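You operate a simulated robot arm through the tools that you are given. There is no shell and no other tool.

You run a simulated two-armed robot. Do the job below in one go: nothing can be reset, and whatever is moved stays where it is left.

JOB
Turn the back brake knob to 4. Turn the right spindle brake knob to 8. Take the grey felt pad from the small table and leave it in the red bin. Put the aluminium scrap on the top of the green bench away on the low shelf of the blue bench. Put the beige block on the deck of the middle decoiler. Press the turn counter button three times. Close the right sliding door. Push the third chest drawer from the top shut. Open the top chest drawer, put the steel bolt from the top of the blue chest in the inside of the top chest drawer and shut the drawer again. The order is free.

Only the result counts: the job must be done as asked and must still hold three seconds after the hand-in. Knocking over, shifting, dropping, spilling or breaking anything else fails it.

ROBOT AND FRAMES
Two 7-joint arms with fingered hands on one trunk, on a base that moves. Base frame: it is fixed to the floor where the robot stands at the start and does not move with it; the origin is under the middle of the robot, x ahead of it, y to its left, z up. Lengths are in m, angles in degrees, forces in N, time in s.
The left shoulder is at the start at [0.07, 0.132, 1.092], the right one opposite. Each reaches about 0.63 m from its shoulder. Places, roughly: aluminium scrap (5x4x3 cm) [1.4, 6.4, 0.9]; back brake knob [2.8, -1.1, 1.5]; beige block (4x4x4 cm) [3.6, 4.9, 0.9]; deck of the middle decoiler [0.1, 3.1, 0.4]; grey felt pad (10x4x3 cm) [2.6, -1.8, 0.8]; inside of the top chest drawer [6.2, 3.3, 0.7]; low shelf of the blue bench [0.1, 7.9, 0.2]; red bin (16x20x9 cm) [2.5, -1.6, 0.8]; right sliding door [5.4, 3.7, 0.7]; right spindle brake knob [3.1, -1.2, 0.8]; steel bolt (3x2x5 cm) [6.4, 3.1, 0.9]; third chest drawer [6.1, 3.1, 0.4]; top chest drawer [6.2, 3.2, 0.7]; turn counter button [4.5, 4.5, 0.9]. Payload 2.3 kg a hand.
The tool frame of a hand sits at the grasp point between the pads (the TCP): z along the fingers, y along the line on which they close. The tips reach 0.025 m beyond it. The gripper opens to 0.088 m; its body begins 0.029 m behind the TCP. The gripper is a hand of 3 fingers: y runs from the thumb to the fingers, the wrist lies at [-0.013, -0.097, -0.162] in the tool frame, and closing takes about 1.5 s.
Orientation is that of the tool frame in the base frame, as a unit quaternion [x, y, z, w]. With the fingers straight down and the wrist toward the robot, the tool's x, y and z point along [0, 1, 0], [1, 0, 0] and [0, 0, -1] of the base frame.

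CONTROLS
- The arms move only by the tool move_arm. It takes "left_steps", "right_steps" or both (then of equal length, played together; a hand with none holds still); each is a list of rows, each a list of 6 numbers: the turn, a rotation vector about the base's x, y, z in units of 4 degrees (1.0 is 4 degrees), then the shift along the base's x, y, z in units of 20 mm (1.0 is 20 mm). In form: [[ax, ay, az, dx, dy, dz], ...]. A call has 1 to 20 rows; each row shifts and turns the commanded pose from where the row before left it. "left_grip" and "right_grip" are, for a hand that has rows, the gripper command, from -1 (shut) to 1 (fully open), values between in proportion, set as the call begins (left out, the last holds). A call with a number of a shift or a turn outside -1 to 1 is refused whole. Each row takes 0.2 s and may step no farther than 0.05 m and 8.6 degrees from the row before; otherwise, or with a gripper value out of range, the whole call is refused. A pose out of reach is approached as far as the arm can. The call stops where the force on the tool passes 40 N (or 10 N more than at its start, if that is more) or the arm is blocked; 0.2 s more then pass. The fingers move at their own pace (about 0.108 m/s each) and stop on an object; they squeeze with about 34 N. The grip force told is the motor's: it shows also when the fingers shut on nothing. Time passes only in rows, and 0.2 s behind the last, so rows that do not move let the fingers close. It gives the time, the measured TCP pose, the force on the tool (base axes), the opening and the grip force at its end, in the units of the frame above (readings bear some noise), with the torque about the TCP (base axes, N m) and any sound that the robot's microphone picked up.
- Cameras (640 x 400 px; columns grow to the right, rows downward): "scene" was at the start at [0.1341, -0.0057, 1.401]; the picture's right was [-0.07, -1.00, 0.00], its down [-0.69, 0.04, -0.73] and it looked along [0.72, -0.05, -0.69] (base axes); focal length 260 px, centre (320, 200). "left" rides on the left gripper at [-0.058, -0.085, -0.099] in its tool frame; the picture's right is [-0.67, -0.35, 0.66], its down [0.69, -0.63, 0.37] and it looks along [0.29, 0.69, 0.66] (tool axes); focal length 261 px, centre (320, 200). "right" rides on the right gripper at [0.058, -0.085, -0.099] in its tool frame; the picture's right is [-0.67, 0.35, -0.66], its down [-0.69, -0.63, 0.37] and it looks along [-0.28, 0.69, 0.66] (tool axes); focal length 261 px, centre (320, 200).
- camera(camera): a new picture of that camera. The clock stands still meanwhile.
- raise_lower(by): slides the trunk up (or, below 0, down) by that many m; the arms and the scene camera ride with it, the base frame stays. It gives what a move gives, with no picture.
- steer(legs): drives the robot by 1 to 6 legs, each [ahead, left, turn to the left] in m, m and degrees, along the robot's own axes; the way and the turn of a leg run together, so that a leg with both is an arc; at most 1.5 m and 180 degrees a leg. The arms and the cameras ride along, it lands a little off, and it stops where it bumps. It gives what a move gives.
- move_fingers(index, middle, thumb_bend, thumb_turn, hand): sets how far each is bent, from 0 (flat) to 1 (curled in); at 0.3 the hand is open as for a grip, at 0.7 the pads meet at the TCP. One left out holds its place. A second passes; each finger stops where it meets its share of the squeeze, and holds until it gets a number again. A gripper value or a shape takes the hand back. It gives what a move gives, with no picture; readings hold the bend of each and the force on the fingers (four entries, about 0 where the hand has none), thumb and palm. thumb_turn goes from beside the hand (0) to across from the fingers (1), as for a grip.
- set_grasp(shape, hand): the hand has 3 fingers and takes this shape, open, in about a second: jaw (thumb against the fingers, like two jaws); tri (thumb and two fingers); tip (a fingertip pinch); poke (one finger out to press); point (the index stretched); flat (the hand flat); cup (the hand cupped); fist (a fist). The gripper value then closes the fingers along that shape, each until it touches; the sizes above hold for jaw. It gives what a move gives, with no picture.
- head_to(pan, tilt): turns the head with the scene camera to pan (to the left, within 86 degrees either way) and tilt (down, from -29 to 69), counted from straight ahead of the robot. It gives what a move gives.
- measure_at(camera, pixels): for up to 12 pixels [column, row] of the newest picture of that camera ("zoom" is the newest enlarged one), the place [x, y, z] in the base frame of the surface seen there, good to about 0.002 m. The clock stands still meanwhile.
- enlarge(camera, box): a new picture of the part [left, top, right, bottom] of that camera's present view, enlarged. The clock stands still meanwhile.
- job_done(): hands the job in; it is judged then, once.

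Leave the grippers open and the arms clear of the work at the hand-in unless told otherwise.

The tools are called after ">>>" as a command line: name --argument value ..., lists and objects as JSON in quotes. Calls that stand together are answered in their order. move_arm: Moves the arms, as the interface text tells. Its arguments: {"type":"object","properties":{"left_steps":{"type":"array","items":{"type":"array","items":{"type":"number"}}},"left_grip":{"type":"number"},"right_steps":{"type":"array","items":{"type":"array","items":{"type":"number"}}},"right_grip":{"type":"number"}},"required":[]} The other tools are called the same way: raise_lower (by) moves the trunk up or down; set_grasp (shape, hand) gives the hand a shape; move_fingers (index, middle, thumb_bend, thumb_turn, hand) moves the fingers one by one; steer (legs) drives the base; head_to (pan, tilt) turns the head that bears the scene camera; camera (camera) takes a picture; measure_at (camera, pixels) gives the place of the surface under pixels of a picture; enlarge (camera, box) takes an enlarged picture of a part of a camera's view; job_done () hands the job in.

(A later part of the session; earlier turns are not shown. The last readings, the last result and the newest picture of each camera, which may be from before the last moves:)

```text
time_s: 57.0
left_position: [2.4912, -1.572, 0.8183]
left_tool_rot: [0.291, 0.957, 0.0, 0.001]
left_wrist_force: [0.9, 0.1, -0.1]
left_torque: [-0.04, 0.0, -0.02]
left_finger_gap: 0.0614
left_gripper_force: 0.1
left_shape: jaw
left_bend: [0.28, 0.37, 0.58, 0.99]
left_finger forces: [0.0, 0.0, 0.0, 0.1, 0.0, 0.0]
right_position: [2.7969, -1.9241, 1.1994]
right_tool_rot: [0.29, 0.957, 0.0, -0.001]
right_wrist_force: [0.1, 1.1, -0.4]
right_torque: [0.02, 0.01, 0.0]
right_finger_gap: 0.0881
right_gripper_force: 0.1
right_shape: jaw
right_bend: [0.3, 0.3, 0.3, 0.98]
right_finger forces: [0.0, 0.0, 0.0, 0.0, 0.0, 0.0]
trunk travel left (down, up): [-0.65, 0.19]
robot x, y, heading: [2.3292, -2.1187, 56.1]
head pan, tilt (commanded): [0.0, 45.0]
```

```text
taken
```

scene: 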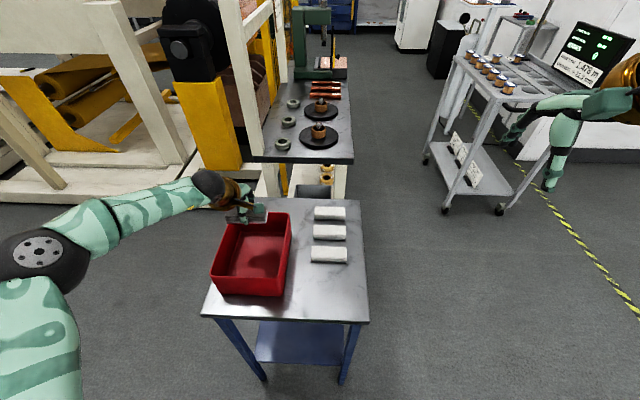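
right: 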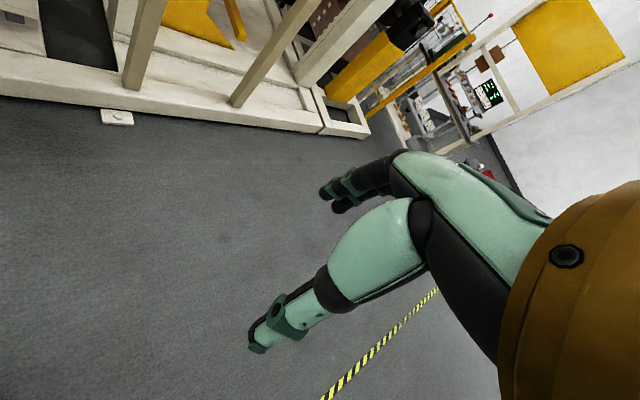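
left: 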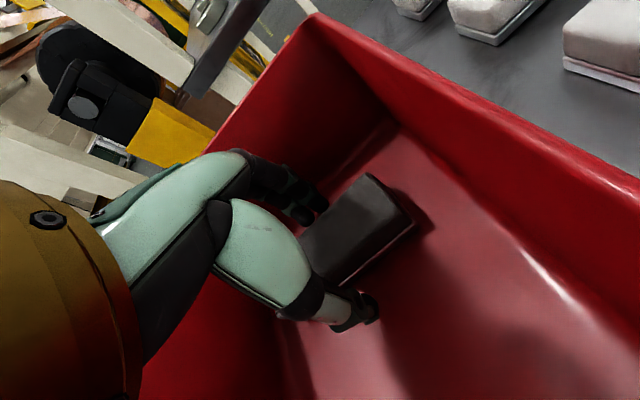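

Released: the pad lies on the bin floor. I lift the hand straight up, then back toward the robot.

>>> move_arm --left_steps '[[0, 0, 0, 0, 0, 1], [0, 0, 0, 0, 0, 1], [0, 0, 0, 0, 0, 1], [0, 0, 0, 0, 0, 1], [0, 0, 0, 0, 0, 1], [0, 0, 0, 0, 0, 1], [0, 0, 0, 0, 0, 1], [0, 0, 0, 0, 0, 1], [0, 0, 0, 0, 0, 1], [0, 0, 0, 0, 0, 1], [0, 0, 0, 0, 0, 1], [0, 0, 0, 0, 0, 1], [0, 0, 0, 0, 0, 1], [0, 0, 0, 0, 0, 1], [0, 0, 0, 0, 0, 1], [0, 0, 0, -0.5, -0.7, 1], [0, 0, 0, -0.5, -0.7, 0], [0, 0, 0, -0.5, -0.7, 0], [0, 0, 0, -0.5, -0.7, 0], [0, 0, 0, -0.5, -0.7, 0]]'

>>> camera --camera "scene"

```text
time_s: 61.2
left_position: [2.4401, -1.6419, 1.1394]
left_tool_rot: [0.291, 0.957, 0.001, 0.0]
left_wrist_force: [-0.5, 0.5, -0.2]
left_torque: [-0.01, 0.0, 0.01]
left_finger_gap: 0.0614
left_gripper_force: 0.0
left_shape: jaw
left_bend: [0.27, 0.37, 0.58, 0.99]
left_finger forces: [0.0, 0.0, 0.1, 0.0, 0.1, 0.1]
right_position: [2.7956, -1.924, 1.1994]
right_tool_rot: [0.291, 0.957, 0.001, 0.0]
right_wrist_force: [0.1, 0.2, 0.9]
right_torque: [-0.04, 0.02, 0.0]
right_finger_gap: 0.0877
right_gripper_force: 0.1
right_shape: jaw
right_bend: [0.3, 0.3, 0.3, 0.98]
right_finger forces: [0.0, 0.0, 0.0, 0.0, 0.1, 0.1]
trunk travel left (down, up): [-0.65, 0.19]
robot x, y, heading: [2.3296, -2.1184, 56.1]
head pan, tilt (commanded): [0.0, 45.0]
```

```text
taken
```

scene: 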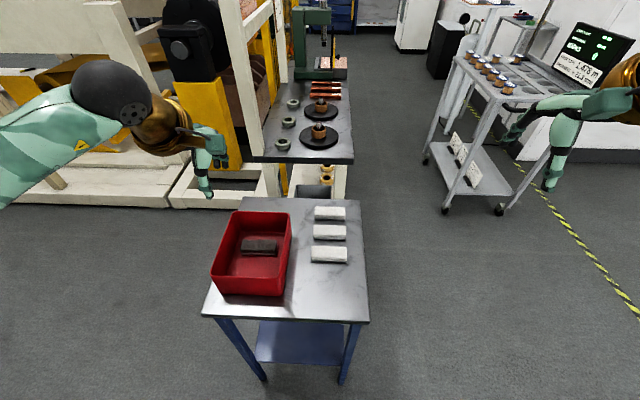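

The pad rests in the bin. Next the knobs: I measure the bench front edge, its corners, and the cart to plan the aisle.

>>> measure_at --camera "scene" --pixels '[[352, 158], [345, 80], [455, 60], [427, 155], [445, 210], [500, 208], [540, 95], [437, 75], [335, 200], [400, 60], [368, 320], [360, 202]]'

```text
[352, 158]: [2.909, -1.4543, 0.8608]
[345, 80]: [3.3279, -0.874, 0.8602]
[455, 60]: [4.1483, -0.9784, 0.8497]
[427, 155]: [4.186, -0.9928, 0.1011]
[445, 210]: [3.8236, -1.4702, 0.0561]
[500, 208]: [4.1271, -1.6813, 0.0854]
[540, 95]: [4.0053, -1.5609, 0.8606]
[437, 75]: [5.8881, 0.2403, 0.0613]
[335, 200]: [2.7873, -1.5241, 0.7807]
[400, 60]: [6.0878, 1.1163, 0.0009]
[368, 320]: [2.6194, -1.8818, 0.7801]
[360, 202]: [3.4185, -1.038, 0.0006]
```

The aisle is 0.75 m wide; the bench front edge runs at ~55°. I bring the right hand back inward first, then drive right and turn to face the bench.

>>> move_arm --right_steps '[[0, 0, 0, -0.5, 0.35, 0], [0, 0, 0, -0.5, 0.35, 0], [0, 0, 0, -0.5, 0.35, 0], [0, 0, 0, -0.5, 0.35, 0], [0, 0, 0, -0.5, 0.35, 0], [0, 0, 0, -0.5, 0.35, 0], [0, 0, 0, -0.5, 0.35, 0], [0, 0, 0, -0.5, 0.35, 0], [0, 0, 0, -0.5, 0.35, 0], [0, 0, 0, -0.5, 0.35, 0]]' --right_grip 1

>>> steer --legs '[[-0.05, -0.6, 0], [0, 0, 89]]'

>>> head_to --pan -45 --tilt 25

>>> camera --camera "scene"

```text
time_s: 63.5
left_position: [2.4403, -1.6411, 1.1393]
left_tool_rot: [0.29, 0.957, 0.0, 0.0]
left_wrist_force: [0.3, 0.2, 0.4]
left_torque: [-0.04, 0.01, -0.01]
left_finger_gap: 0.0612
left_gripper_force: 0.2
left_shape: jaw
left_bend: [0.27, 0.37, 0.58, 0.99]
left_finger forces: [0.0, 0.1, 0.0, 0.1, 0.0, 0.1]
right_position: [2.6962, -1.8503, 1.1987]
right_tool_rot: [0.291, 0.957, 0.001, -0.001]
right_wrist_force: [-0.3, 0.8, 0.4]
right_torque: [-0.03, 0.08, -0.01]
right_finger_gap: 0.0878
right_gripper_force: 0.0
right_shape: jaw
right_bend: [0.3, 0.3, 0.3, 0.98]
right_finger forces: [0.1, 0.0, 0.1, 0.0, 0.1, 0.0]
trunk travel left (down, up): [-0.65, 0.19]
robot x, y, heading: [2.3283, -2.1171, 56.2]
head pan, tilt (commanded): [0.0, 45.0]
```

```text
time_s: 70.6
left_position: [2.3183, -2.3666, 1.1389]
left_tool_rot: [-0.464, 0.886, 0.001, -0.001]
left_wrist_force: [0.4, -0.3, -0.1]
left_torque: [0.03, 0.0, 0.0]
left_finger_gap: 0.0613
left_gripper_force: 0.1
left_shape: jaw
left_bend: [0.27, 0.37, 0.58, 0.99]
left_finger forces: [0.0, 0.0, 0.0, 0.1, 0.1, 0.0]
right_position: [2.5354, -2.1149, 1.1991]
right_tool_rot: [-0.463, 0.886, 0.0, 0.0]
right_wrist_force: [0.7, 0.2, 0.8]
right_torque: [0.01, 0.01, 0.02]
right_finger_gap: 0.0879
right_gripper_force: 0.0
right_shape: jaw
right_bend: [0.3, 0.3, 0.3, 0.98]
right_finger forces: [0.0, 0.0, 0.0, 0.1, 0.0, 0.0]
trunk travel left (down, up): [-0.65, 0.19]
robot x, y, heading: [2.7907, -2.4915, 145.3]
head pan, tilt (commanded): [0.0, 45.0]
```

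```text
time_s: 71.7
left_position: [2.3199, -2.3671, 1.1383]
left_tool_rot: [-0.463, 0.886, 0.0, 0.0]
left_wrist_force: [0.0, -0.4, -0.1]
left_torque: [0.01, -0.01, 0.03]
left_finger_gap: 0.0613
left_gripper_force: 0.0
left_shape: jaw
left_bend: [0.27, 0.37, 0.58, 0.99]
left_finger forces: [0.0, 0.0, 0.0, 0.0, 0.1, 0.0]
right_position: [2.5346, -2.1154, 1.1988]
right_tool_rot: [-0.463, 0.886, -0.001, -0.001]
right_wrist_force: [0.1, 1.0, 0.1]
right_torque: [-0.02, 0.03, -0.01]
right_finger_gap: 0.0877
right_gripper_force: 0.0
right_shape: jaw
right_bend: [0.3, 0.3, 0.3, 0.98]
right_finger forces: [0.0, 0.0, 0.0, 0.0, 0.1, 0.0]
trunk travel left (down, up): [-0.65, 0.19]
robot x, y, heading: [2.7957, -2.4885, 145.4]
head pan, tilt (commanded): [-45.0, 25.0]
```

```text
taken
```

scene: 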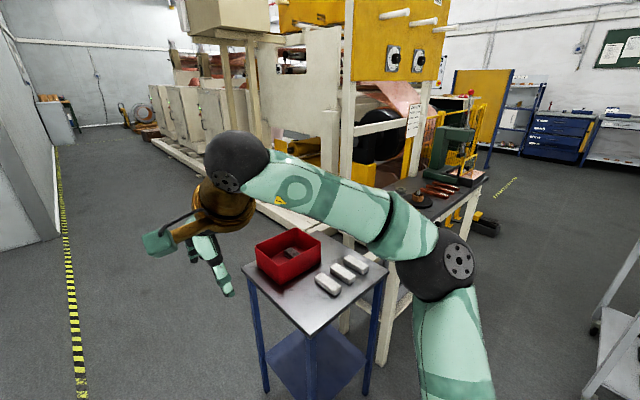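

I strafe right (along the bench) about 1 m to stand before the bench's back-knob end.

>>> steer --legs '[[0.05, -1.0, 0]]'

>>> raise_lower --by 0.15

>>> head_to --pan -5 --tilt 5

>>> camera --camera "scene"

```text
time_s: 76.9
left_position: [2.851, -1.5174, 1.1387]
left_tool_rot: [-0.462, 0.887, -0.001, 0.0]
left_wrist_force: [-0.1, -0.1, -0.3]
left_torque: [0.01, -0.03, 0.0]
left_finger_gap: 0.0615
left_gripper_force: 0.1
left_shape: jaw
left_bend: [0.27, 0.37, 0.58, 0.99]
left_finger forces: [0.0, 0.0, 0.0, 0.0, 0.1, 0.0]
right_position: [3.0669, -1.2645, 1.1985]
right_tool_rot: [-0.461, 0.887, 0.0, -0.001]
right_wrist_force: [-0.5, -0.7, -0.3]
right_torque: [0.03, -0.01, -0.02]
right_finger_gap: 0.0877
right_gripper_force: 0.1
right_shape: jaw
right_bend: [0.3, 0.3, 0.3, 0.98]
right_finger forces: [0.0, 0.0, 0.1, 0.0, 0.1, 0.0]
trunk travel left (down, up): [-0.65, 0.19]
robot x, y, heading: [3.3234, -1.6409, 144.9]
head pan, tilt (commanded): [-45.0, 25.0]
```

```text
time_s: 78.7
left_position: [2.8513, -1.5161, 1.2862]
left_tool_rot: [-0.461, 0.888, 0.0, 0.0]
left_wrist_force: [-0.1, -0.6, 0.2]
left_torque: [-0.02, 0.01, -0.02]
left_finger_gap: 0.0614
left_gripper_force: 0.0
left_shape: jaw
left_bend: [0.27, 0.37, 0.58, 0.99]
left_finger forces: [0.1, 0.0, 0.0, 0.0, 0.0, 0.1]
right_position: [3.0674, -1.265, 1.349]
right_tool_rot: [-0.461, 0.887, -0.001, -0.001]
right_wrist_force: [-0.1, -0.3, -0.8]
right_torque: [-0.03, -0.01, 0.0]
right_finger_gap: 0.0876
right_gripper_force: 0.1
right_shape: jaw
right_bend: [0.3, 0.3, 0.3, 0.98]
right_finger forces: [0.0, 0.1, 0.0, 0.0, 0.1, 0.0]
trunk travel left (down, up): [-0.8, 0.04]
robot x, y, heading: [3.3263, -1.645, 144.9]
head pan, tilt (commanded): [-45.0, 25.0]
```

```text
time_s: 79.7
left_position: [2.8498, -1.5149, 1.2879]
left_tool_rot: [-0.461, 0.887, 0.0, 0.001]
left_wrist_force: [0.7, 0.2, 0.1]
left_torque: [-0.02, -0.03, 0.0]
left_finger_gap: 0.0614
left_gripper_force: 0.1
left_shape: jaw
left_bend: [0.27, 0.37, 0.58, 0.99]
left_finger forces: [0.0, 0.0, 0.0, 0.0, 0.0, 0.1]
right_position: [3.0682, -1.2637, 1.3485]
right_tool_rot: [-0.461, 0.888, 0.001, 0.0]
right_wrist_force: [-0.1, -0.5, 0.0]
right_torque: [0.03, 0.0, 0.0]
right_finger_gap: 0.0876
right_gripper_force: 0.1
right_shape: jaw
right_bend: [0.3, 0.3, 0.3, 0.98]
right_finger forces: [0.0, 0.0, 0.0, 0.0, 0.0, 0.0]
trunk travel left (down, up): [-0.8, 0.04]
robot x, y, heading: [3.3212, -1.6387, 144.7]
head pan, tilt (commanded): [-5.0, 5.0]
```

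```text
taken
```

scene: 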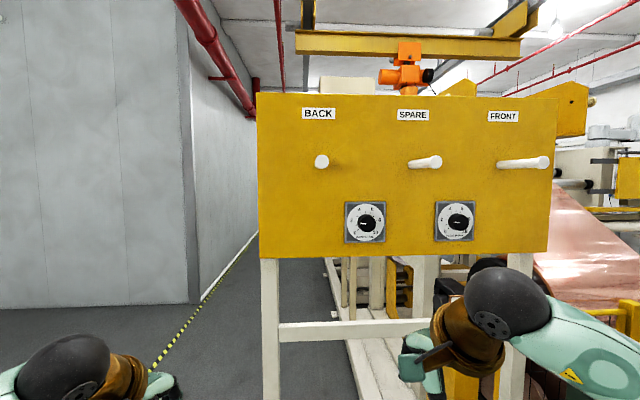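

I enlarge the two panel knobs to read the dial.

>>> enlarge --camera "scene" --box '[330, 190, 490, 255]'

>>> enlarge --camera "scene" --box '[335, 195, 395, 250]'

>>> measure_at --camera "scene" --pixels '[[366, 224], [348, 205], [384, 240], [357, 216], [375, 216], [320, 162], [412, 163], [458, 222], [300, 220], [352, 224], [366, 236], [270, 240]]'

```text
4.00 times, centred on (410, 222) of scene
```

zoom: 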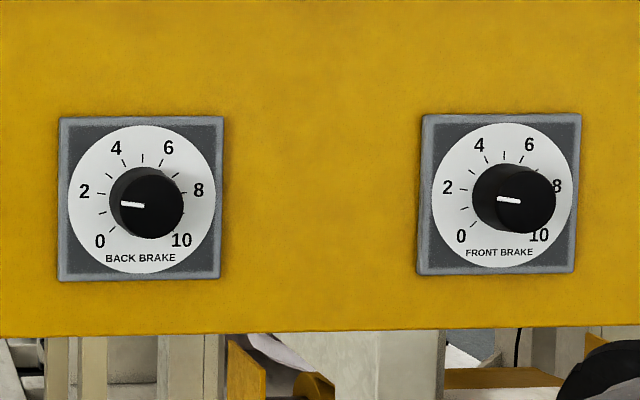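

```text
7.27 times, centred on (365, 222) of scene
```

zoom: 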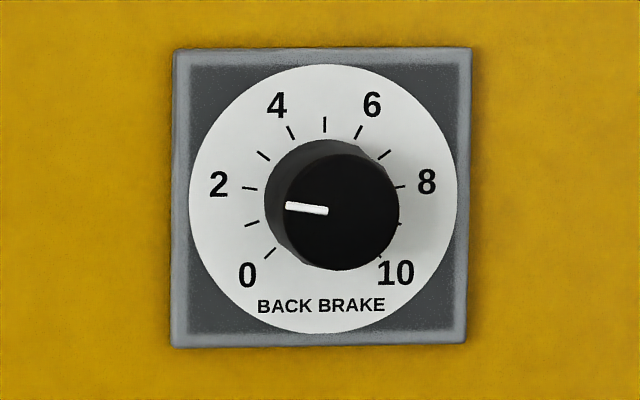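

```text
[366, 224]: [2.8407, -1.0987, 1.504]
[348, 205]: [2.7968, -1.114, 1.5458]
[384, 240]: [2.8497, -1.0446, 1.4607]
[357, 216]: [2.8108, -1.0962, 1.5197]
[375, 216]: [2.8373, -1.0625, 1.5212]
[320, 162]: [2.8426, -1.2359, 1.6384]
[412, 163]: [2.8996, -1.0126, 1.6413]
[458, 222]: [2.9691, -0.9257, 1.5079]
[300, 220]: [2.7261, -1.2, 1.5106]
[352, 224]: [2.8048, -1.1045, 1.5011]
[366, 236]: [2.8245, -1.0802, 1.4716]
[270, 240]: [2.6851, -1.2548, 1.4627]
```

Dial spans 270° for 0–10 (27° per unit, 0 at lower left); the back brake pointer is at about 2, so it needs +54° clockwise. The knob (Ø≈4 cm) axis is near (2.843,-1.096,1.506). I pitch the right hand forward and bring it 10 cm in front of the knob.

>>> move_arm --right_steps '[[0.74, 1, 0, -0.403, 0.3, 0.436], [0.74, 1, 0, -0.403, 0.3, 0.436], [0.74, 1, 0, -0.403, 0.3, 0.436], [0.74, 1, 0, -0.403, 0.3, 0.436], [0.74, 1, 0, -0.403, 0.3, 0.436], [0.74, 1, 0, -0.403, 0.3, 0.436], [0.74, 1, 0, -0.403, 0.3, 0.436], [0.74, 1, 0, -0.403, 0.3, 0.436], [0.74, 1, 0, -0.403, 0.3, 0.436], [0.74, 1, 0, -0.403, 0.3, 0.436], [0.74, 1, 0, -0.403, 0.3, 0.436], [0.74, 1, 0, -0.403, 0.3, 0.436], [0.74, 1, 0, -0.403, 0.3, 0.436], [0.74, 1, 0, -0.403, 0.3, 0.436], [0.74, 1, 0, -0.403, 0.3, 0.436], [0.74, 1, 0, -0.403, 0.3, 0.436], [0.74, 1, 0, -0.403, 0.3, 0.436], [0.74, 1, 0, -0.403, 0.3, 0.436], [0, 0, 0, 0, 0, 0]]'

>>> camera --camera "scene"

>>> camera --camera "right"

```text
time_s: 83.7
left_position: [2.8503, -1.5168, 1.2891]
left_tool_rot: [-0.461, 0.887, 0.0, 0.0]
left_wrist_force: [0.0, -0.5, -0.3]
left_torque: [0.01, -0.02, 0.01]
left_finger_gap: 0.0615
left_gripper_force: 0.0
left_shape: jaw
left_bend: [0.27, 0.37, 0.58, 0.99]
left_finger forces: [0.0, 0.0, 0.0, 0.0, 0.1, 0.1]
right_position: [2.9217, -1.1551, 1.5051]
right_tool_rot: [-0.329, 0.629, 0.633, -0.31]
right_wrist_force: [-0.3, -0.2, 0.1]
right_torque: [-0.01, 0.01, 0.01]
right_finger_gap: 0.0876
right_gripper_force: 0.1
right_shape: jaw
right_bend: [0.3, 0.3, 0.3, 0.98]
right_finger forces: [0.0, 0.0, 0.1, 0.0, 0.0, 0.0]
trunk travel left (down, up): [-0.8, 0.04]
robot x, y, heading: [3.324, -1.6418, 144.8]
head pan, tilt (commanded): [-5.0, 5.0]
```

```text
taken
```

scene: 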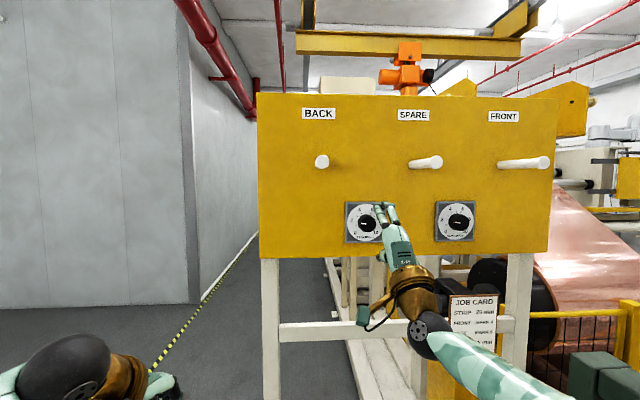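

```text
taken
```

right: 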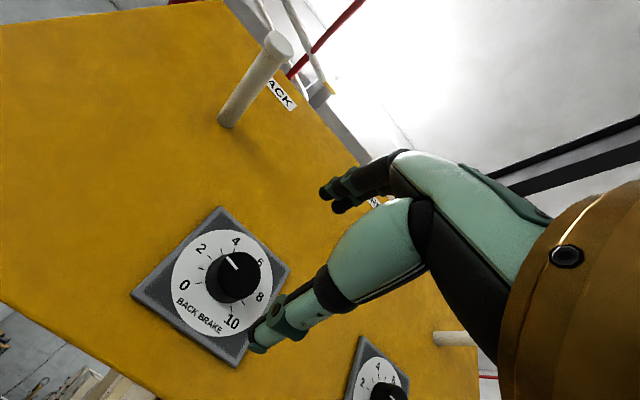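

The hand points at the knob exactly (knob at (237,276), matching the predicted tool axis). I roll −30° about the tool axis as a pre-turn and approach to about 2 cm.

>>> move_arm --right_steps '[[1, -0.74, 0, 0, 0, 0], [1, -0.74, 0, 0, 0, 0], [1, -0.74, 0, 0, 0, 0], [1, -0.74, 0, 0, 0, 0], [1, -0.74, 0, 0, 0, 0], [1, -0.74, 0, 0, 0, 0], [0, 0, 0, -0.78, 0.585, 0], [0, 0, 0, -0.78, 0.585, 0], [0, 0, 0, -0.78, 0.585, 0], [0, 0, 0, 0, 0, 0]]'

>>> camera --camera "right"

>>> camera --camera "scene"

```text
time_s: 85.9
left_position: [2.8527, -1.5156, 1.2883]
left_tool_rot: [-0.461, 0.887, 0.0, 0.001]
left_wrist_force: [0.2, -0.3, 0.2]
left_torque: [0.03, -0.02, -0.01]
left_finger_gap: 0.0612
left_gripper_force: 0.0
left_shape: jaw
left_bend: [0.27, 0.37, 0.58, 0.99]
left_finger forces: [0.0, 0.1, 0.0, 0.1, 0.1, 0.1]
right_position: [2.901, -1.1474, 1.5068]
right_tool_rot: [-0.478, 0.525, 0.691, -0.135]
right_wrist_force: [0.0, 0.0, 0.7]
right_torque: [0.02, 0.01, 0.01]
right_finger_gap: 0.0877
right_gripper_force: 0.1
right_shape: jaw
right_bend: [0.3, 0.3, 0.3, 0.98]
right_finger forces: [0.0, 0.0, 0.0, 0.0, 0.0, 0.0]
right hand out of reach, approached as far as the arm can: row 8, 9
trunk travel left (down, up): [-0.8, 0.04]
robot x, y, heading: [3.3228, -1.6421, 145.0]
head pan, tilt (commanded): [-5.0, 5.0]
```

```text
taken
```

right: 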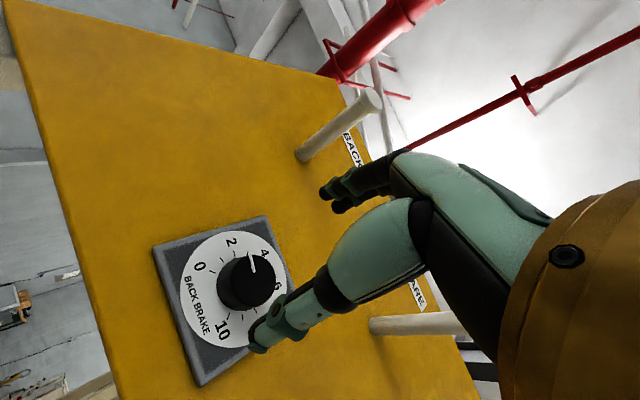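

```text
taken
```

scene: 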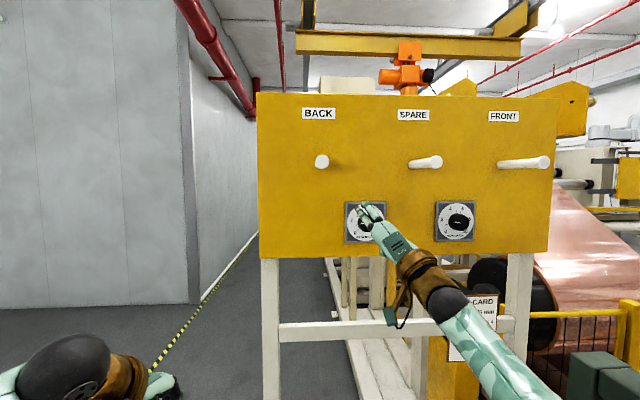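

Out of reach by ~6 cm: TCP is 0.62 m from the shoulder. I back the hand off a little, then drive the base 0.12 m closer to the bench.

>>> move_arm --right_steps '[[0, 0, 0, 0.8, -0.59, 0], [0, 0, 0, 0.8, -0.59, 0], [0, 0, 0, 0.8, -0.59, 0], [0, 0, 0, 0.8, -0.59, 0], [0, 0, 0, 0.8, -0.59, 0], [0, 0, 0, 0.8, -0.59, 0], [0, 0, 0, 0.8, -0.59, 0], [0, 0, 0, 0, 0, 0]]'

>>> steer --legs '[[0.13, 0, -1.2]]'

>>> camera --camera "right"

>>> camera --camera "scene"

```text
time_s: 87.7
left_position: [2.8505, -1.5152, 1.2884]
left_tool_rot: [-0.461, 0.888, 0.0, 0.0]
left_wrist_force: [-0.3, -0.5, -1.3]
left_torque: [0.0, 0.01, 0.01]
left_finger_gap: 0.0615
left_gripper_force: 0.1
left_shape: jaw
left_bend: [0.27, 0.37, 0.58, 0.99]
left_finger forces: [0.0, 0.0, 0.0, 0.1, 0.1, 0.0]
right_position: [3.0136, -1.2322, 1.507]
right_tool_rot: [-0.478, 0.524, 0.692, -0.135]
right_wrist_force: [0.4, -1.3, 0.6]
right_torque: [-0.01, 0.01, -0.01]
right_finger_gap: 0.0879
right_gripper_force: 0.1
right_shape: jaw
right_bend: [0.3, 0.3, 0.3, 0.98]
right_finger forces: [0.1, 0.0, 0.1, 0.0, 0.1, 0.0]
trunk travel left (down, up): [-0.8, 0.04]
robot x, y, heading: [3.3292, -1.6403, 144.9]
head pan, tilt (commanded): [-5.0, 5.0]
```

```text
time_s: 89.0
left_position: [2.7532, -1.4354, 1.2898]
left_tool_rot: [-0.452, 0.892, 0.003, 0.0]
left_wrist_force: [-0.2, -0.4, -0.9]
left_torque: [0.01, 0.01, -0.02]
left_finger_gap: 0.0614
left_gripper_force: 0.0
left_shape: jaw
left_bend: [0.27, 0.37, 0.58, 0.99]
left_finger forces: [0.1, 0.0, 0.0, 0.1, 0.0, 0.0]
right_position: [2.9219, -1.1547, 1.5082]
right_tool_rot: [-0.471, 0.528, 0.694, -0.128]
right_wrist_force: [0.5, 0.3, -0.8]
right_torque: [-0.04, -0.04, 0.0]
right_finger_gap: 0.0878
right_gripper_force: 0.1
right_shape: jaw
right_bend: [0.3, 0.3, 0.3, 0.98]
right_finger forces: [0.0, 0.1, 0.0, 0.0, 0.0, 0.0]
trunk travel left (down, up): [-0.8, 0.04]
robot x, y, heading: [3.2202, -1.5661, 143.6]
head pan, tilt (commanded): [-5.0, 5.0]
```

```text
taken
```

right: 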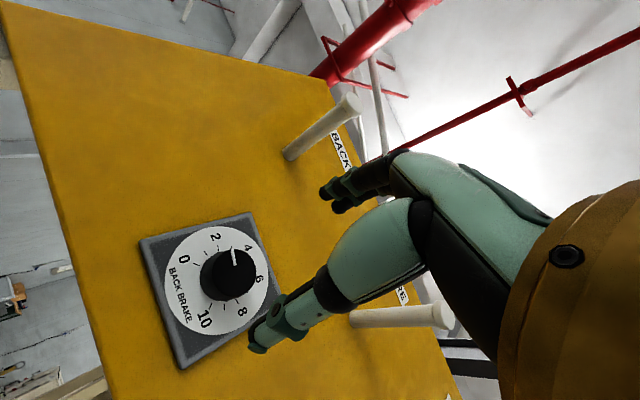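

```text
taken
```

scene: 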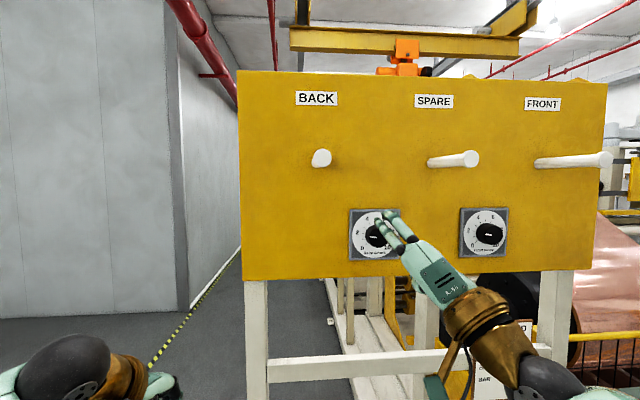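

Base moved without bumping. I re-measure the knob position from this closer view.

>>> enlarge --camera "scene" --box '[340, 200, 410, 265]'

>>> measure_at --camera "scene" --pixels '[[376, 235], [372, 233], [354, 214], [354, 255], [398, 255], [280, 240], [440, 240], [520, 200], [356, 235], [374, 240]]'

>>> measure_at --camera "right" --pixels '[[233, 274], [238, 265], [217, 285], [175, 270], [215, 320]]'

```text
6.15 times, centred on (375, 232) of scene
```

zoom: 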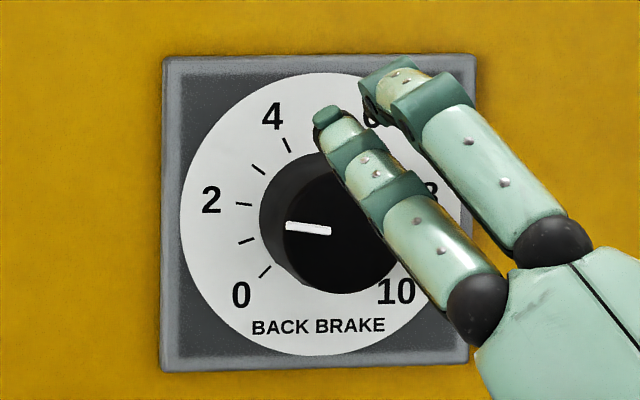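

```text
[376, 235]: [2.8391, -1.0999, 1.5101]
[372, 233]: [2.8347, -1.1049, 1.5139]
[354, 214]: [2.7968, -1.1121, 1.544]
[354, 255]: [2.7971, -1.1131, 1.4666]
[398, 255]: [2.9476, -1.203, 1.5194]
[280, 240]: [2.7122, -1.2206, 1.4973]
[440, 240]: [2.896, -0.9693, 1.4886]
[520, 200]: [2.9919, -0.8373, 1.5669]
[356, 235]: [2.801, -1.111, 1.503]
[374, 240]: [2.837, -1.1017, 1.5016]
```

```text
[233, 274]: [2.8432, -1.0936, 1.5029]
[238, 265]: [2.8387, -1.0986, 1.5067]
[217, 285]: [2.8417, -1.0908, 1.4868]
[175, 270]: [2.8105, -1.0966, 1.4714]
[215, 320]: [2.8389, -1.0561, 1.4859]
```

Knob axis ≈(2.8415,-1.097,1.506). I approach ~8 cm along the tool axis and check.

>>> move_arm --right_steps '[[0, 0, 0, -0.8, 0.57, -0.02], [0, 0, 0, -0.8, 0.57, -0.02], [0, 0, 0, -0.8, 0.57, -0.02], [0, 0, 0, -0.8, 0.57, -0.02], [0, 0, 0, 0, 0, 0]]'

>>> camera --camera "right"

>>> enlarge --camera "scene" --box '[320, 180, 430, 275]'

```text
time_s: 90.2
left_position: [2.7506, -1.4329, 1.2883]
left_tool_rot: [-0.452, 0.892, 0.0, 0.0]
left_wrist_force: [0.6, 0.0, 0.1]
left_torque: [0.03, 0.02, 0.02]
left_finger_gap: 0.0612
left_gripper_force: 0.0
left_shape: jaw
left_bend: [0.27, 0.37, 0.58, 0.99]
left_finger forces: [0.0, 0.0, 0.0, 0.0, 0.0, 0.1]
right_position: [2.8547, -1.105, 1.5059]
right_tool_rot: [-0.472, 0.529, 0.693, -0.127]
right_wrist_force: [0.5, 0.2, 0.2]
right_torque: [-0.01, -0.02, 0.01]
right_finger_gap: 0.0876
right_gripper_force: 0.0
right_shape: jaw
right_bend: [0.3, 0.3, 0.3, 0.98]
right_finger forces: [0.0, 0.0, 0.1, 0.1, 0.0, 0.0]
trunk travel left (down, up): [-0.8, 0.04]
robot x, y, heading: [3.2207, -1.5614, 143.8]
head pan, tilt (commanded): [-5.0, 5.0]
```

```text
taken
```

right: 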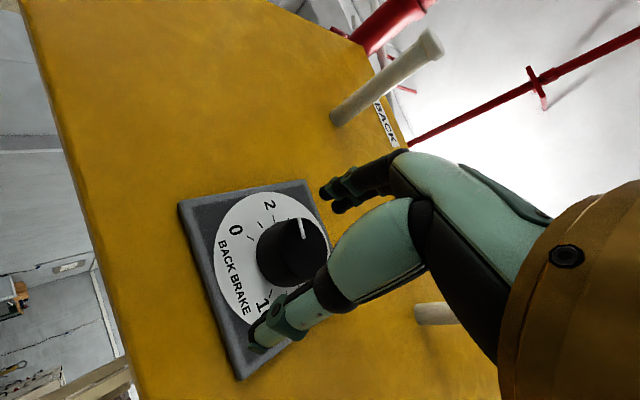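

```text
4.21 times, centred on (375, 228) of scene
```

zoom: 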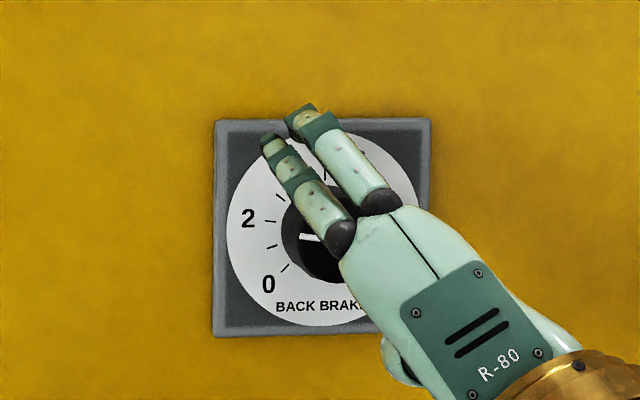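

Close: I move the last 14 mm with a slight lateral correction, then close on the knob.

>>> move_arm --right_steps '[[0, 0, 0, -0.33, 0.16, -0.04], [0, 0, 0, -0.33, 0.16, -0.04], [0, 0, 0, 0, 0, 0]]'

>>> move_arm --right_steps '[[0, 0, 0, 0, 0, 0], [0, 0, 0, 0, 0, 0], [0, 0, 0, 0, 0, 0], [0, 0, 0, 0, 0, 0], [0, 0, 0, 0, 0, 0], [0, 0, 0, 0, 0, 0], [0, 0, 0, 0, 0, 0], [0, 0, 0, 0, 0, 0]]' --right_grip -1

>>> camera --camera "right"

>>> enlarge --camera "scene" --box '[320, 180, 430, 275]'

```text
time_s: 91.0
left_position: [2.7492, -1.4314, 1.2902]
left_tool_rot: [-0.452, 0.892, 0.0, 0.001]
left_wrist_force: [-1.5, 0.1, 0.9]
left_torque: [0.01, 0.01, 0.01]
left_finger_gap: 0.0614
left_gripper_force: 0.0
left_shape: jaw
left_bend: [0.27, 0.37, 0.58, 0.99]
left_finger forces: [0.0, 0.0, 0.0, 0.0, 0.1, 0.0]
right_position: [2.8395, -1.0986, 1.5047]
right_tool_rot: [-0.471, 0.529, 0.694, -0.127]
right_wrist_force: [1.9, -0.4, -0.9]
right_torque: [0.04, 0.07, 0.03]
right_finger_gap: 0.0877
right_gripper_force: 0.1
right_shape: jaw
right_bend: [0.3, 0.3, 0.3, 0.98]
right_finger forces: [0.0, 1.6, 0.0, 0.1, 0.0, 0.0]
trunk travel left (down, up): [-0.8, 0.04]
robot x, y, heading: [3.2182, -1.5658, 143.9]
head pan, tilt (commanded): [-5.0, 5.0]
```

```text
time_s: 92.8
left_position: [2.751, -1.4309, 1.2892]
left_tool_rot: [-0.451, 0.892, 0.001, -0.001]
left_wrist_force: [-0.8, 0.3, 0.5]
left_torque: [0.04, -0.02, -0.01]
left_finger_gap: 0.0613
left_gripper_force: 0.0
left_shape: jaw
left_bend: [0.27, 0.37, 0.58, 0.99]
left_finger forces: [0.1, 0.0, 0.0, 0.0, 0.1, 0.0]
right_position: [2.8413, -1.0991, 1.5038]
right_tool_rot: [-0.472, 0.529, 0.693, -0.127]
right_wrist_force: [6.7, -4.7, -15.7]
right_torque: [-0.21, -0.23, 0.05]
right_finger_gap: 0.0218
right_gripper_force: 34.2
right_shape: jaw
right_bend: [0.72, 0.47, 0.71, 1.0]
right_finger forces: [29.1, 1.4, 0.1, 0.0, 42.0, 0.1]
trunk travel left (down, up): [-0.8, 0.04]
robot x, y, heading: [3.2207, -1.5637, 143.5]
head pan, tilt (commanded): [-5.0, 5.0]
```

```text
taken
```

right: 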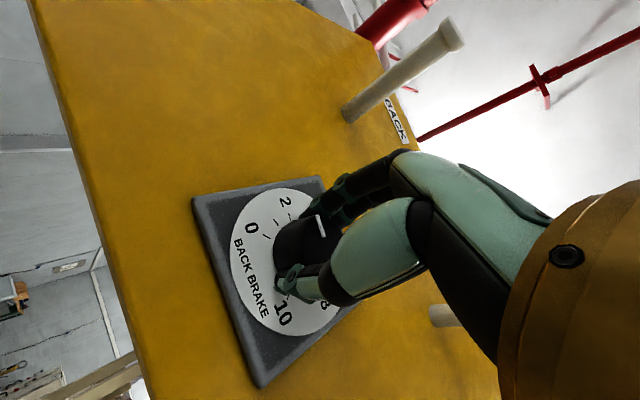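

```text
4.21 times, centred on (375, 228) of scene
```

zoom: 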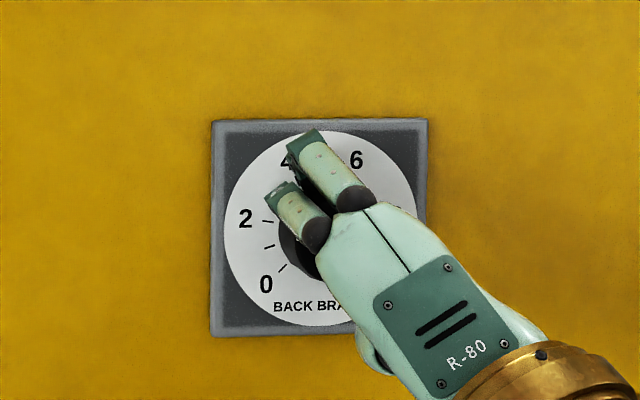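

Knob is gripped. I relieve the side force slightly and turn clockwise ~25° (5 rows), then check.

>>> move_arm --right_steps '[[-1, 0.729, 0, 0.03, 0.04, -0.08], [-1, 0.729, 0, 0, 0, 0], [-1, 0.729, 0, 0, 0, 0], [-1, 0.729, 0, 0, 0, 0], [-1, 0.729, 0, 0, 0, 0], [0, 0, 0, 0, 0, 0]]'

>>> camera --camera "right"

>>> enlarge --camera "scene" --box '[320, 180, 430, 275]'

```text
time_s: 94.2
left_position: [2.7479, -1.4352, 1.2886]
left_tool_rot: [-0.452, 0.892, 0.001, 0.002]
left_wrist_force: [-0.7, 0.5, 0.1]
left_torque: [0.0, 0.0, 0.03]
left_finger_gap: 0.0616
left_gripper_force: 0.1
left_shape: jaw
left_bend: [0.27, 0.37, 0.58, 0.99]
left_finger forces: [0.0, 0.1, 0.1, 0.0, 0.1, 0.0]
right_position: [2.8381, -1.1019, 1.5018]
right_tool_rot: [-0.352, 0.62, 0.646, -0.274]
right_wrist_force: [-1.3, -6.7, -7.4]
right_torque: [0.1, 0.17, 0.39]
right_finger_gap: 0.0203
right_gripper_force: 34.2
right_shape: jaw
right_bend: [0.72, 0.45, 0.71, 1.0]
right_finger forces: [35.0, 3.4, 0.1, 0.1, 37.1, 0.0]
trunk travel left (down, up): [-0.8, 0.04]
robot x, y, heading: [3.2211, -1.5683, 143.6]
head pan, tilt (commanded): [-5.0, 5.0]
```

```text
taken
```

right: 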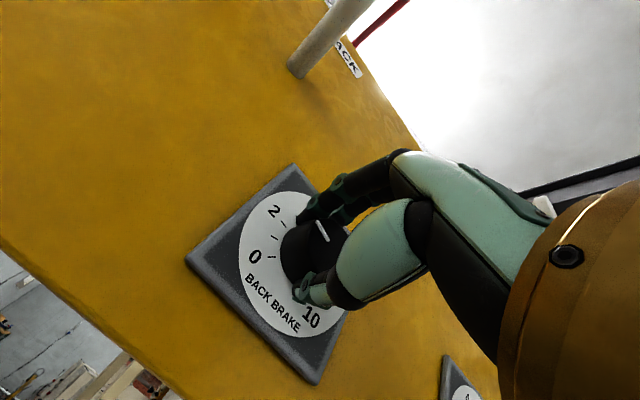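

```text
4.21 times, centred on (375, 228) of scene
```

zoom: 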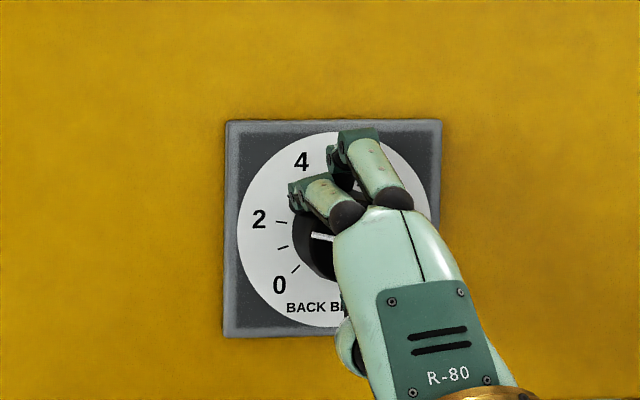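

I enlarge the right-hand view to read the pointer against the dial ticks.

>>> enlarge --camera "right" --box '[180, 150, 380, 400]'

>>> enlarge --camera "scene" --box '[350, 205, 405, 260]'

```text
1.60 times, centred on (280, 275) of right
```

zoom: 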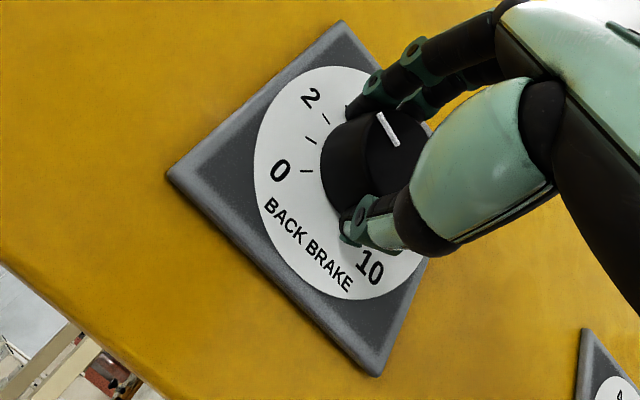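

```text
7.27 times, centred on (378, 232) of scene
```

zoom: 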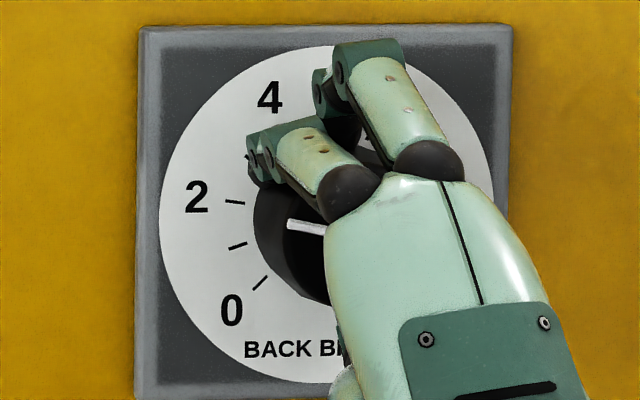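

The knob turned only a few degrees; the fingers slipped (contact off-centre). I open, back off 4 cm and re-check the centring; then I'll try the three-finger "tri" shape, which suits a round knob.

>>> move_arm --right_steps '[[0, 0, 0, 0, 0, 0], [0, 0, 0, 0, 0, 0], [0, 0, 0, 0, 0, 0], [0, 0, 0, 0, 0, 0], [0, 0, 0, 0.8, -0.6, 0], [0, 0, 0, 0.8, -0.6, 0], [0, 0, 0, 0, 0, 0]]' --right_grip 1

>>> set_grasp --hand "right" --shape "tri"

>>> camera --camera "right"

>>> enlarge --camera "scene" --box '[320, 180, 430, 275]'

```text
time_s: 95.8
left_position: [2.7495, -1.4301, 1.2887]
left_tool_rot: [-0.452, 0.892, 0.0, 0.0]
left_wrist_force: [-0.4, 0.4, -0.1]
left_torque: [0.0, 0.0, -0.02]
left_finger_gap: 0.0614
left_gripper_force: 0.1
left_shape: jaw
left_bend: [0.27, 0.37, 0.58, 0.99]
left_finger forces: [0.2, 0.0, 0.0, 0.0, 0.0, 0.0]
right_position: [2.873, -1.1214, 1.5014]
right_tool_rot: [-0.351, 0.621, 0.645, -0.273]
right_wrist_force: [0.3, -0.2, -0.6]
right_torque: [0.01, 0.01, 0.03]
right_finger_gap: 0.0878
right_gripper_force: 0.0
right_shape: jaw
right_bend: [0.3, 0.3, 0.3, 0.98]
right_finger forces: [0.1, 0.1, 0.0, 0.1, 0.0, 0.1]
trunk travel left (down, up): [-0.8, 0.04]
robot x, y, heading: [3.2202, -1.5638, 143.8]
head pan, tilt (commanded): [-5.0, 5.0]
```

```text
time_s: 96.7
left_position: [2.7495, -1.4319, 1.288]
left_tool_rot: [-0.452, 0.892, 0.0, -0.001]
left_wrist_force: [0.2, -0.2, -0.3]
left_torque: [-0.02, 0.02, 0.04]
left_finger_gap: 0.0612
left_gripper_force: 0.1
left_shape: jaw
left_bend: [0.27, 0.37, 0.58, 0.99]
left_finger forces: [0.1, 0.0, 0.0, 0.1, 0.0, 0.0]
right_position: [2.8743, -1.1208, 1.5018]
right_tool_rot: [-0.351, 0.621, 0.645, -0.273]
right_wrist_force: [-0.1, 0.2, -0.1]
right_torque: [0.05, -0.01, -0.03]
right_finger_gap: 0.0877
right_gripper_force: 0.0
right_shape: tri
right_bend: [0.3, 0.3, 0.3, 0.98]
right_finger forces: [0.0, 0.0, 0.1, 0.1, 0.1, 0.1]
trunk travel left (down, up): [-0.8, 0.04]
robot x, y, heading: [3.2176, -1.5671, 143.7]
head pan, tilt (commanded): [-5.0, 5.0]
```

```text
taken
```

right: 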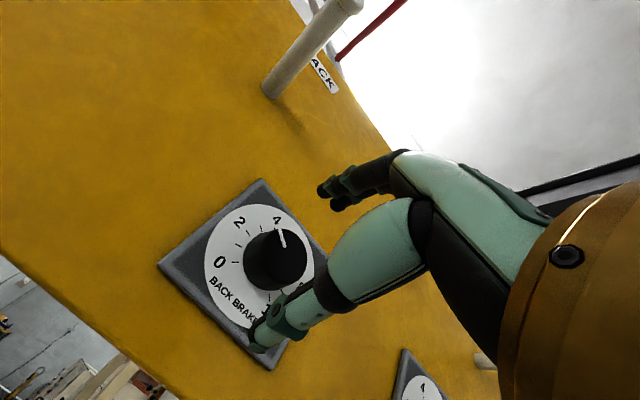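

```text
4.21 times, centred on (375, 228) of scene
```

zoom: 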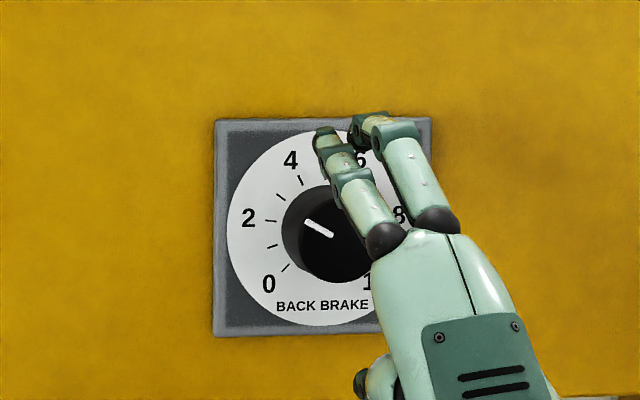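

The pointer now reads about 2.8 (it did follow). I measure the knob centre again for better centring.

>>> measure_at --camera "zoom" --pixels '[[332, 236], [338, 240], [308, 222], [320, 265], [320, 130], [365, 125], [362, 130], [250, 300]]'

>>> measure_at --camera "right" --pixels '[[284, 247], [280, 230], [300, 270], [262, 285], [276, 262], [335, 190], [330, 205], [262, 345]]'

```text
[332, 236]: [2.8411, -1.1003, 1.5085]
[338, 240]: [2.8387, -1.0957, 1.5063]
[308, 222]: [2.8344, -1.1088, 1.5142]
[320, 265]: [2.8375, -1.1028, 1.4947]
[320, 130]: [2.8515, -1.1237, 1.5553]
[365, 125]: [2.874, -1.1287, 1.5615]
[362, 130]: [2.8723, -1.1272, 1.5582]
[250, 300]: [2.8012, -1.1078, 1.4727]
```

```text
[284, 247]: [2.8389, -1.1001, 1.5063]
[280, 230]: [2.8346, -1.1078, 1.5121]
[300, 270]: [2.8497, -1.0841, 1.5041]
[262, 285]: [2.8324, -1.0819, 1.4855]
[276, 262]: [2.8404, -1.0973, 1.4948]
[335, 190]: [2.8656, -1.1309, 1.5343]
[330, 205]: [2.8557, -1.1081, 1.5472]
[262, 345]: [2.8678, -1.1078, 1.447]
```

Axis ≈(2.841,-1.098,1.506); the hand is ~4 mm low. I re-approach centred and close in "tri".

>>> move_arm --right_steps '[[0, 0, 0, -0.4, 0.28, 0.11], [0, 0, 0, -0.4, 0.28, 0.11], [0, 0, 0, -0.4, 0.28, 0], [0, 0, 0, -0.4, 0.28, 0], [0, 0, 0, 0, 0, 0]]'

>>> move_arm --right_steps '[[0, 0, 0, 0, 0, 0], [0, 0, 0, 0, 0, 0], [0, 0, 0, 0, 0, 0], [0, 0, 0, 0, 0, 0], [0, 0, 0, 0, 0, 0], [0, 0, 0, 0, 0, 0], [0, 0, 0, 0, 0, 0], [0, 0, 0, 0, 0, 0]]' --right_grip -1

>>> enlarge --camera "scene" --box '[340, 200, 410, 265]'

>>> enlarge --camera "right" --box '[180, 150, 380, 350]'

```text
time_s: 97.9
left_position: [2.7495, -1.4307, 1.2884]
left_tool_rot: [-0.452, 0.892, 0.0, 0.0]
left_wrist_force: [-0.4, 0.0, 0.1]
left_torque: [-0.03, -0.02, 0.01]
left_finger_gap: 0.0612
left_gripper_force: 0.0
left_shape: jaw
left_bend: [0.27, 0.37, 0.58, 0.99]
left_finger forces: [0.0, 0.0, 0.0, 0.0, 0.0, 0.1]
right_position: [2.8431, -1.1003, 1.5053]
right_tool_rot: [-0.352, 0.621, 0.645, -0.273]
right_wrist_force: [-0.5, 0.8, -0.1]
right_torque: [-0.02, -0.03, -0.01]
right_finger_gap: 0.0879
right_gripper_force: 0.0
right_shape: tri
right_bend: [0.3, 0.3, 0.3, 0.98]
right_finger forces: [0.1, 0.0, 0.0, 0.0, 0.0, 0.0]
trunk travel left (down, up): [-0.8, 0.04]
robot x, y, heading: [3.2218, -1.5665, 143.5]
head pan, tilt (commanded): [-5.0, 5.0]
```

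```text
time_s: 99.7
left_position: [2.7481, -1.4311, 1.2888]
left_tool_rot: [-0.451, 0.892, 0.0, 0.0]
left_wrist_force: [0.4, -0.4, 0.7]
left_torque: [0.01, -0.02, 0.0]
left_finger_gap: 0.0614
left_gripper_force: 0.1
left_shape: jaw
left_bend: [0.27, 0.37, 0.58, 0.99]
left_finger forces: [0.0, 0.0, 0.0, 0.1, 0.0, 0.1]
right_position: [2.8407, -1.1013, 1.506]
right_tool_rot: [-0.351, 0.621, 0.645, -0.274]
right_wrist_force: [0.3, -1.1, -0.7]
right_torque: [-0.04, -0.02, 0.02]
right_finger_gap: 0.0305
right_gripper_force: 33.9
right_shape: tri
right_bend: [0.74, 0.51, 0.73, 1.0]
right_finger forces: [14.2, 15.1, 0.2, 0.1, 30.9, 0.0]
trunk travel left (down, up): [-0.8, 0.04]
robot x, y, heading: [3.2228, -1.5659, 143.5]
head pan, tilt (commanded): [-5.0, 5.0]
```

```text
6.15 times, centred on (375, 232) of scene
```

zoom: 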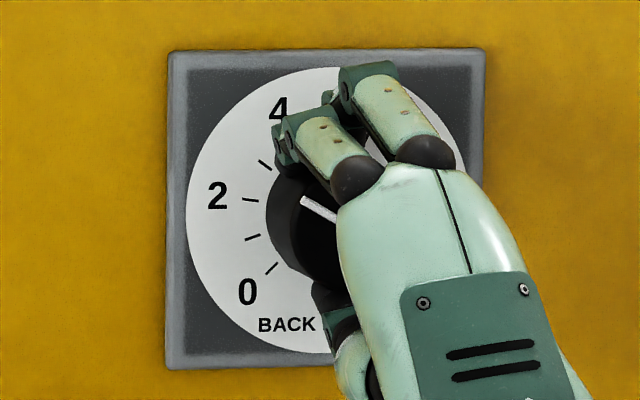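

```text
2.00 times, centred on (280, 250) of right
```

zoom: 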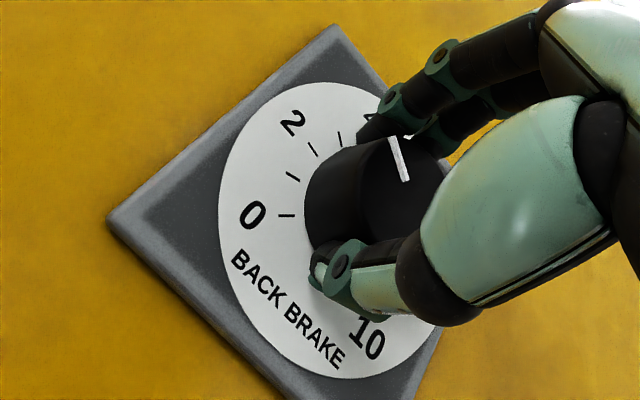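

Balanced grip now (14/15/31 N, almost no side force). I turn clockwise ~32°.

>>> move_arm --right_steps '[[-1, 0.729, 0, 0, 0, 0], [-1, 0.729, 0, 0, 0, 0], [-1, 0.729, 0, 0, 0, 0], [-1, 0.729, 0, 0, 0, 0], [-1, 0.729, 0, 0, 0, 0], [-1, 0.729, 0, 0, 0, 0], [-0.5, 0.365, 0, 0, 0, 0], [0, 0, 0, 0, 0, 0]]'

>>> enlarge --camera "scene" --box '[340, 200, 410, 265]'

>>> enlarge --camera "right" --box '[180, 150, 380, 350]'

```text
time_s: 101.5
left_position: [2.7504, -1.4317, 1.2891]
left_tool_rot: [-0.452, 0.892, 0.001, -0.001]
left_wrist_force: [-0.2, -0.3, 0.3]
left_torque: [0.0, 0.0, 0.0]
left_finger_gap: 0.0617
left_gripper_force: 0.0
left_shape: jaw
left_bend: [0.27, 0.37, 0.58, 0.99]
left_finger forces: [0.1, 0.0, 0.0, 0.0, 0.0, 0.0]
right_position: [2.8414, -1.1002, 1.5081]
right_tool_rot: [-0.17, 0.696, 0.539, -0.443]
right_wrist_force: [0.1, 0.4, 4.7]
right_torque: [0.08, 0.1, -0.02]
right_finger_gap: 0.0302
right_gripper_force: 34.0
right_shape: tri
right_bend: [0.74, 0.51, 0.73, 1.0]
right_finger forces: [15.1, 18.2, 0.1, 0.0, 30.1, 0.0]
trunk travel left (down, up): [-0.8, 0.04]
robot x, y, heading: [3.2235, -1.5627, 143.9]
head pan, tilt (commanded): [-5.0, 5.0]
```

```text
6.15 times, centred on (375, 232) of scene
```

zoom: 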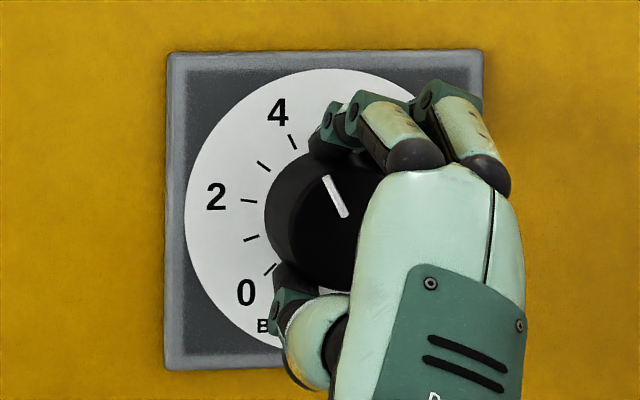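

```text
2.00 times, centred on (280, 250) of right
```

zoom: 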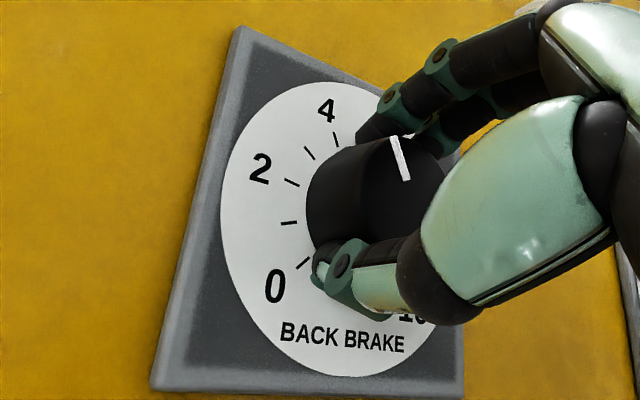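

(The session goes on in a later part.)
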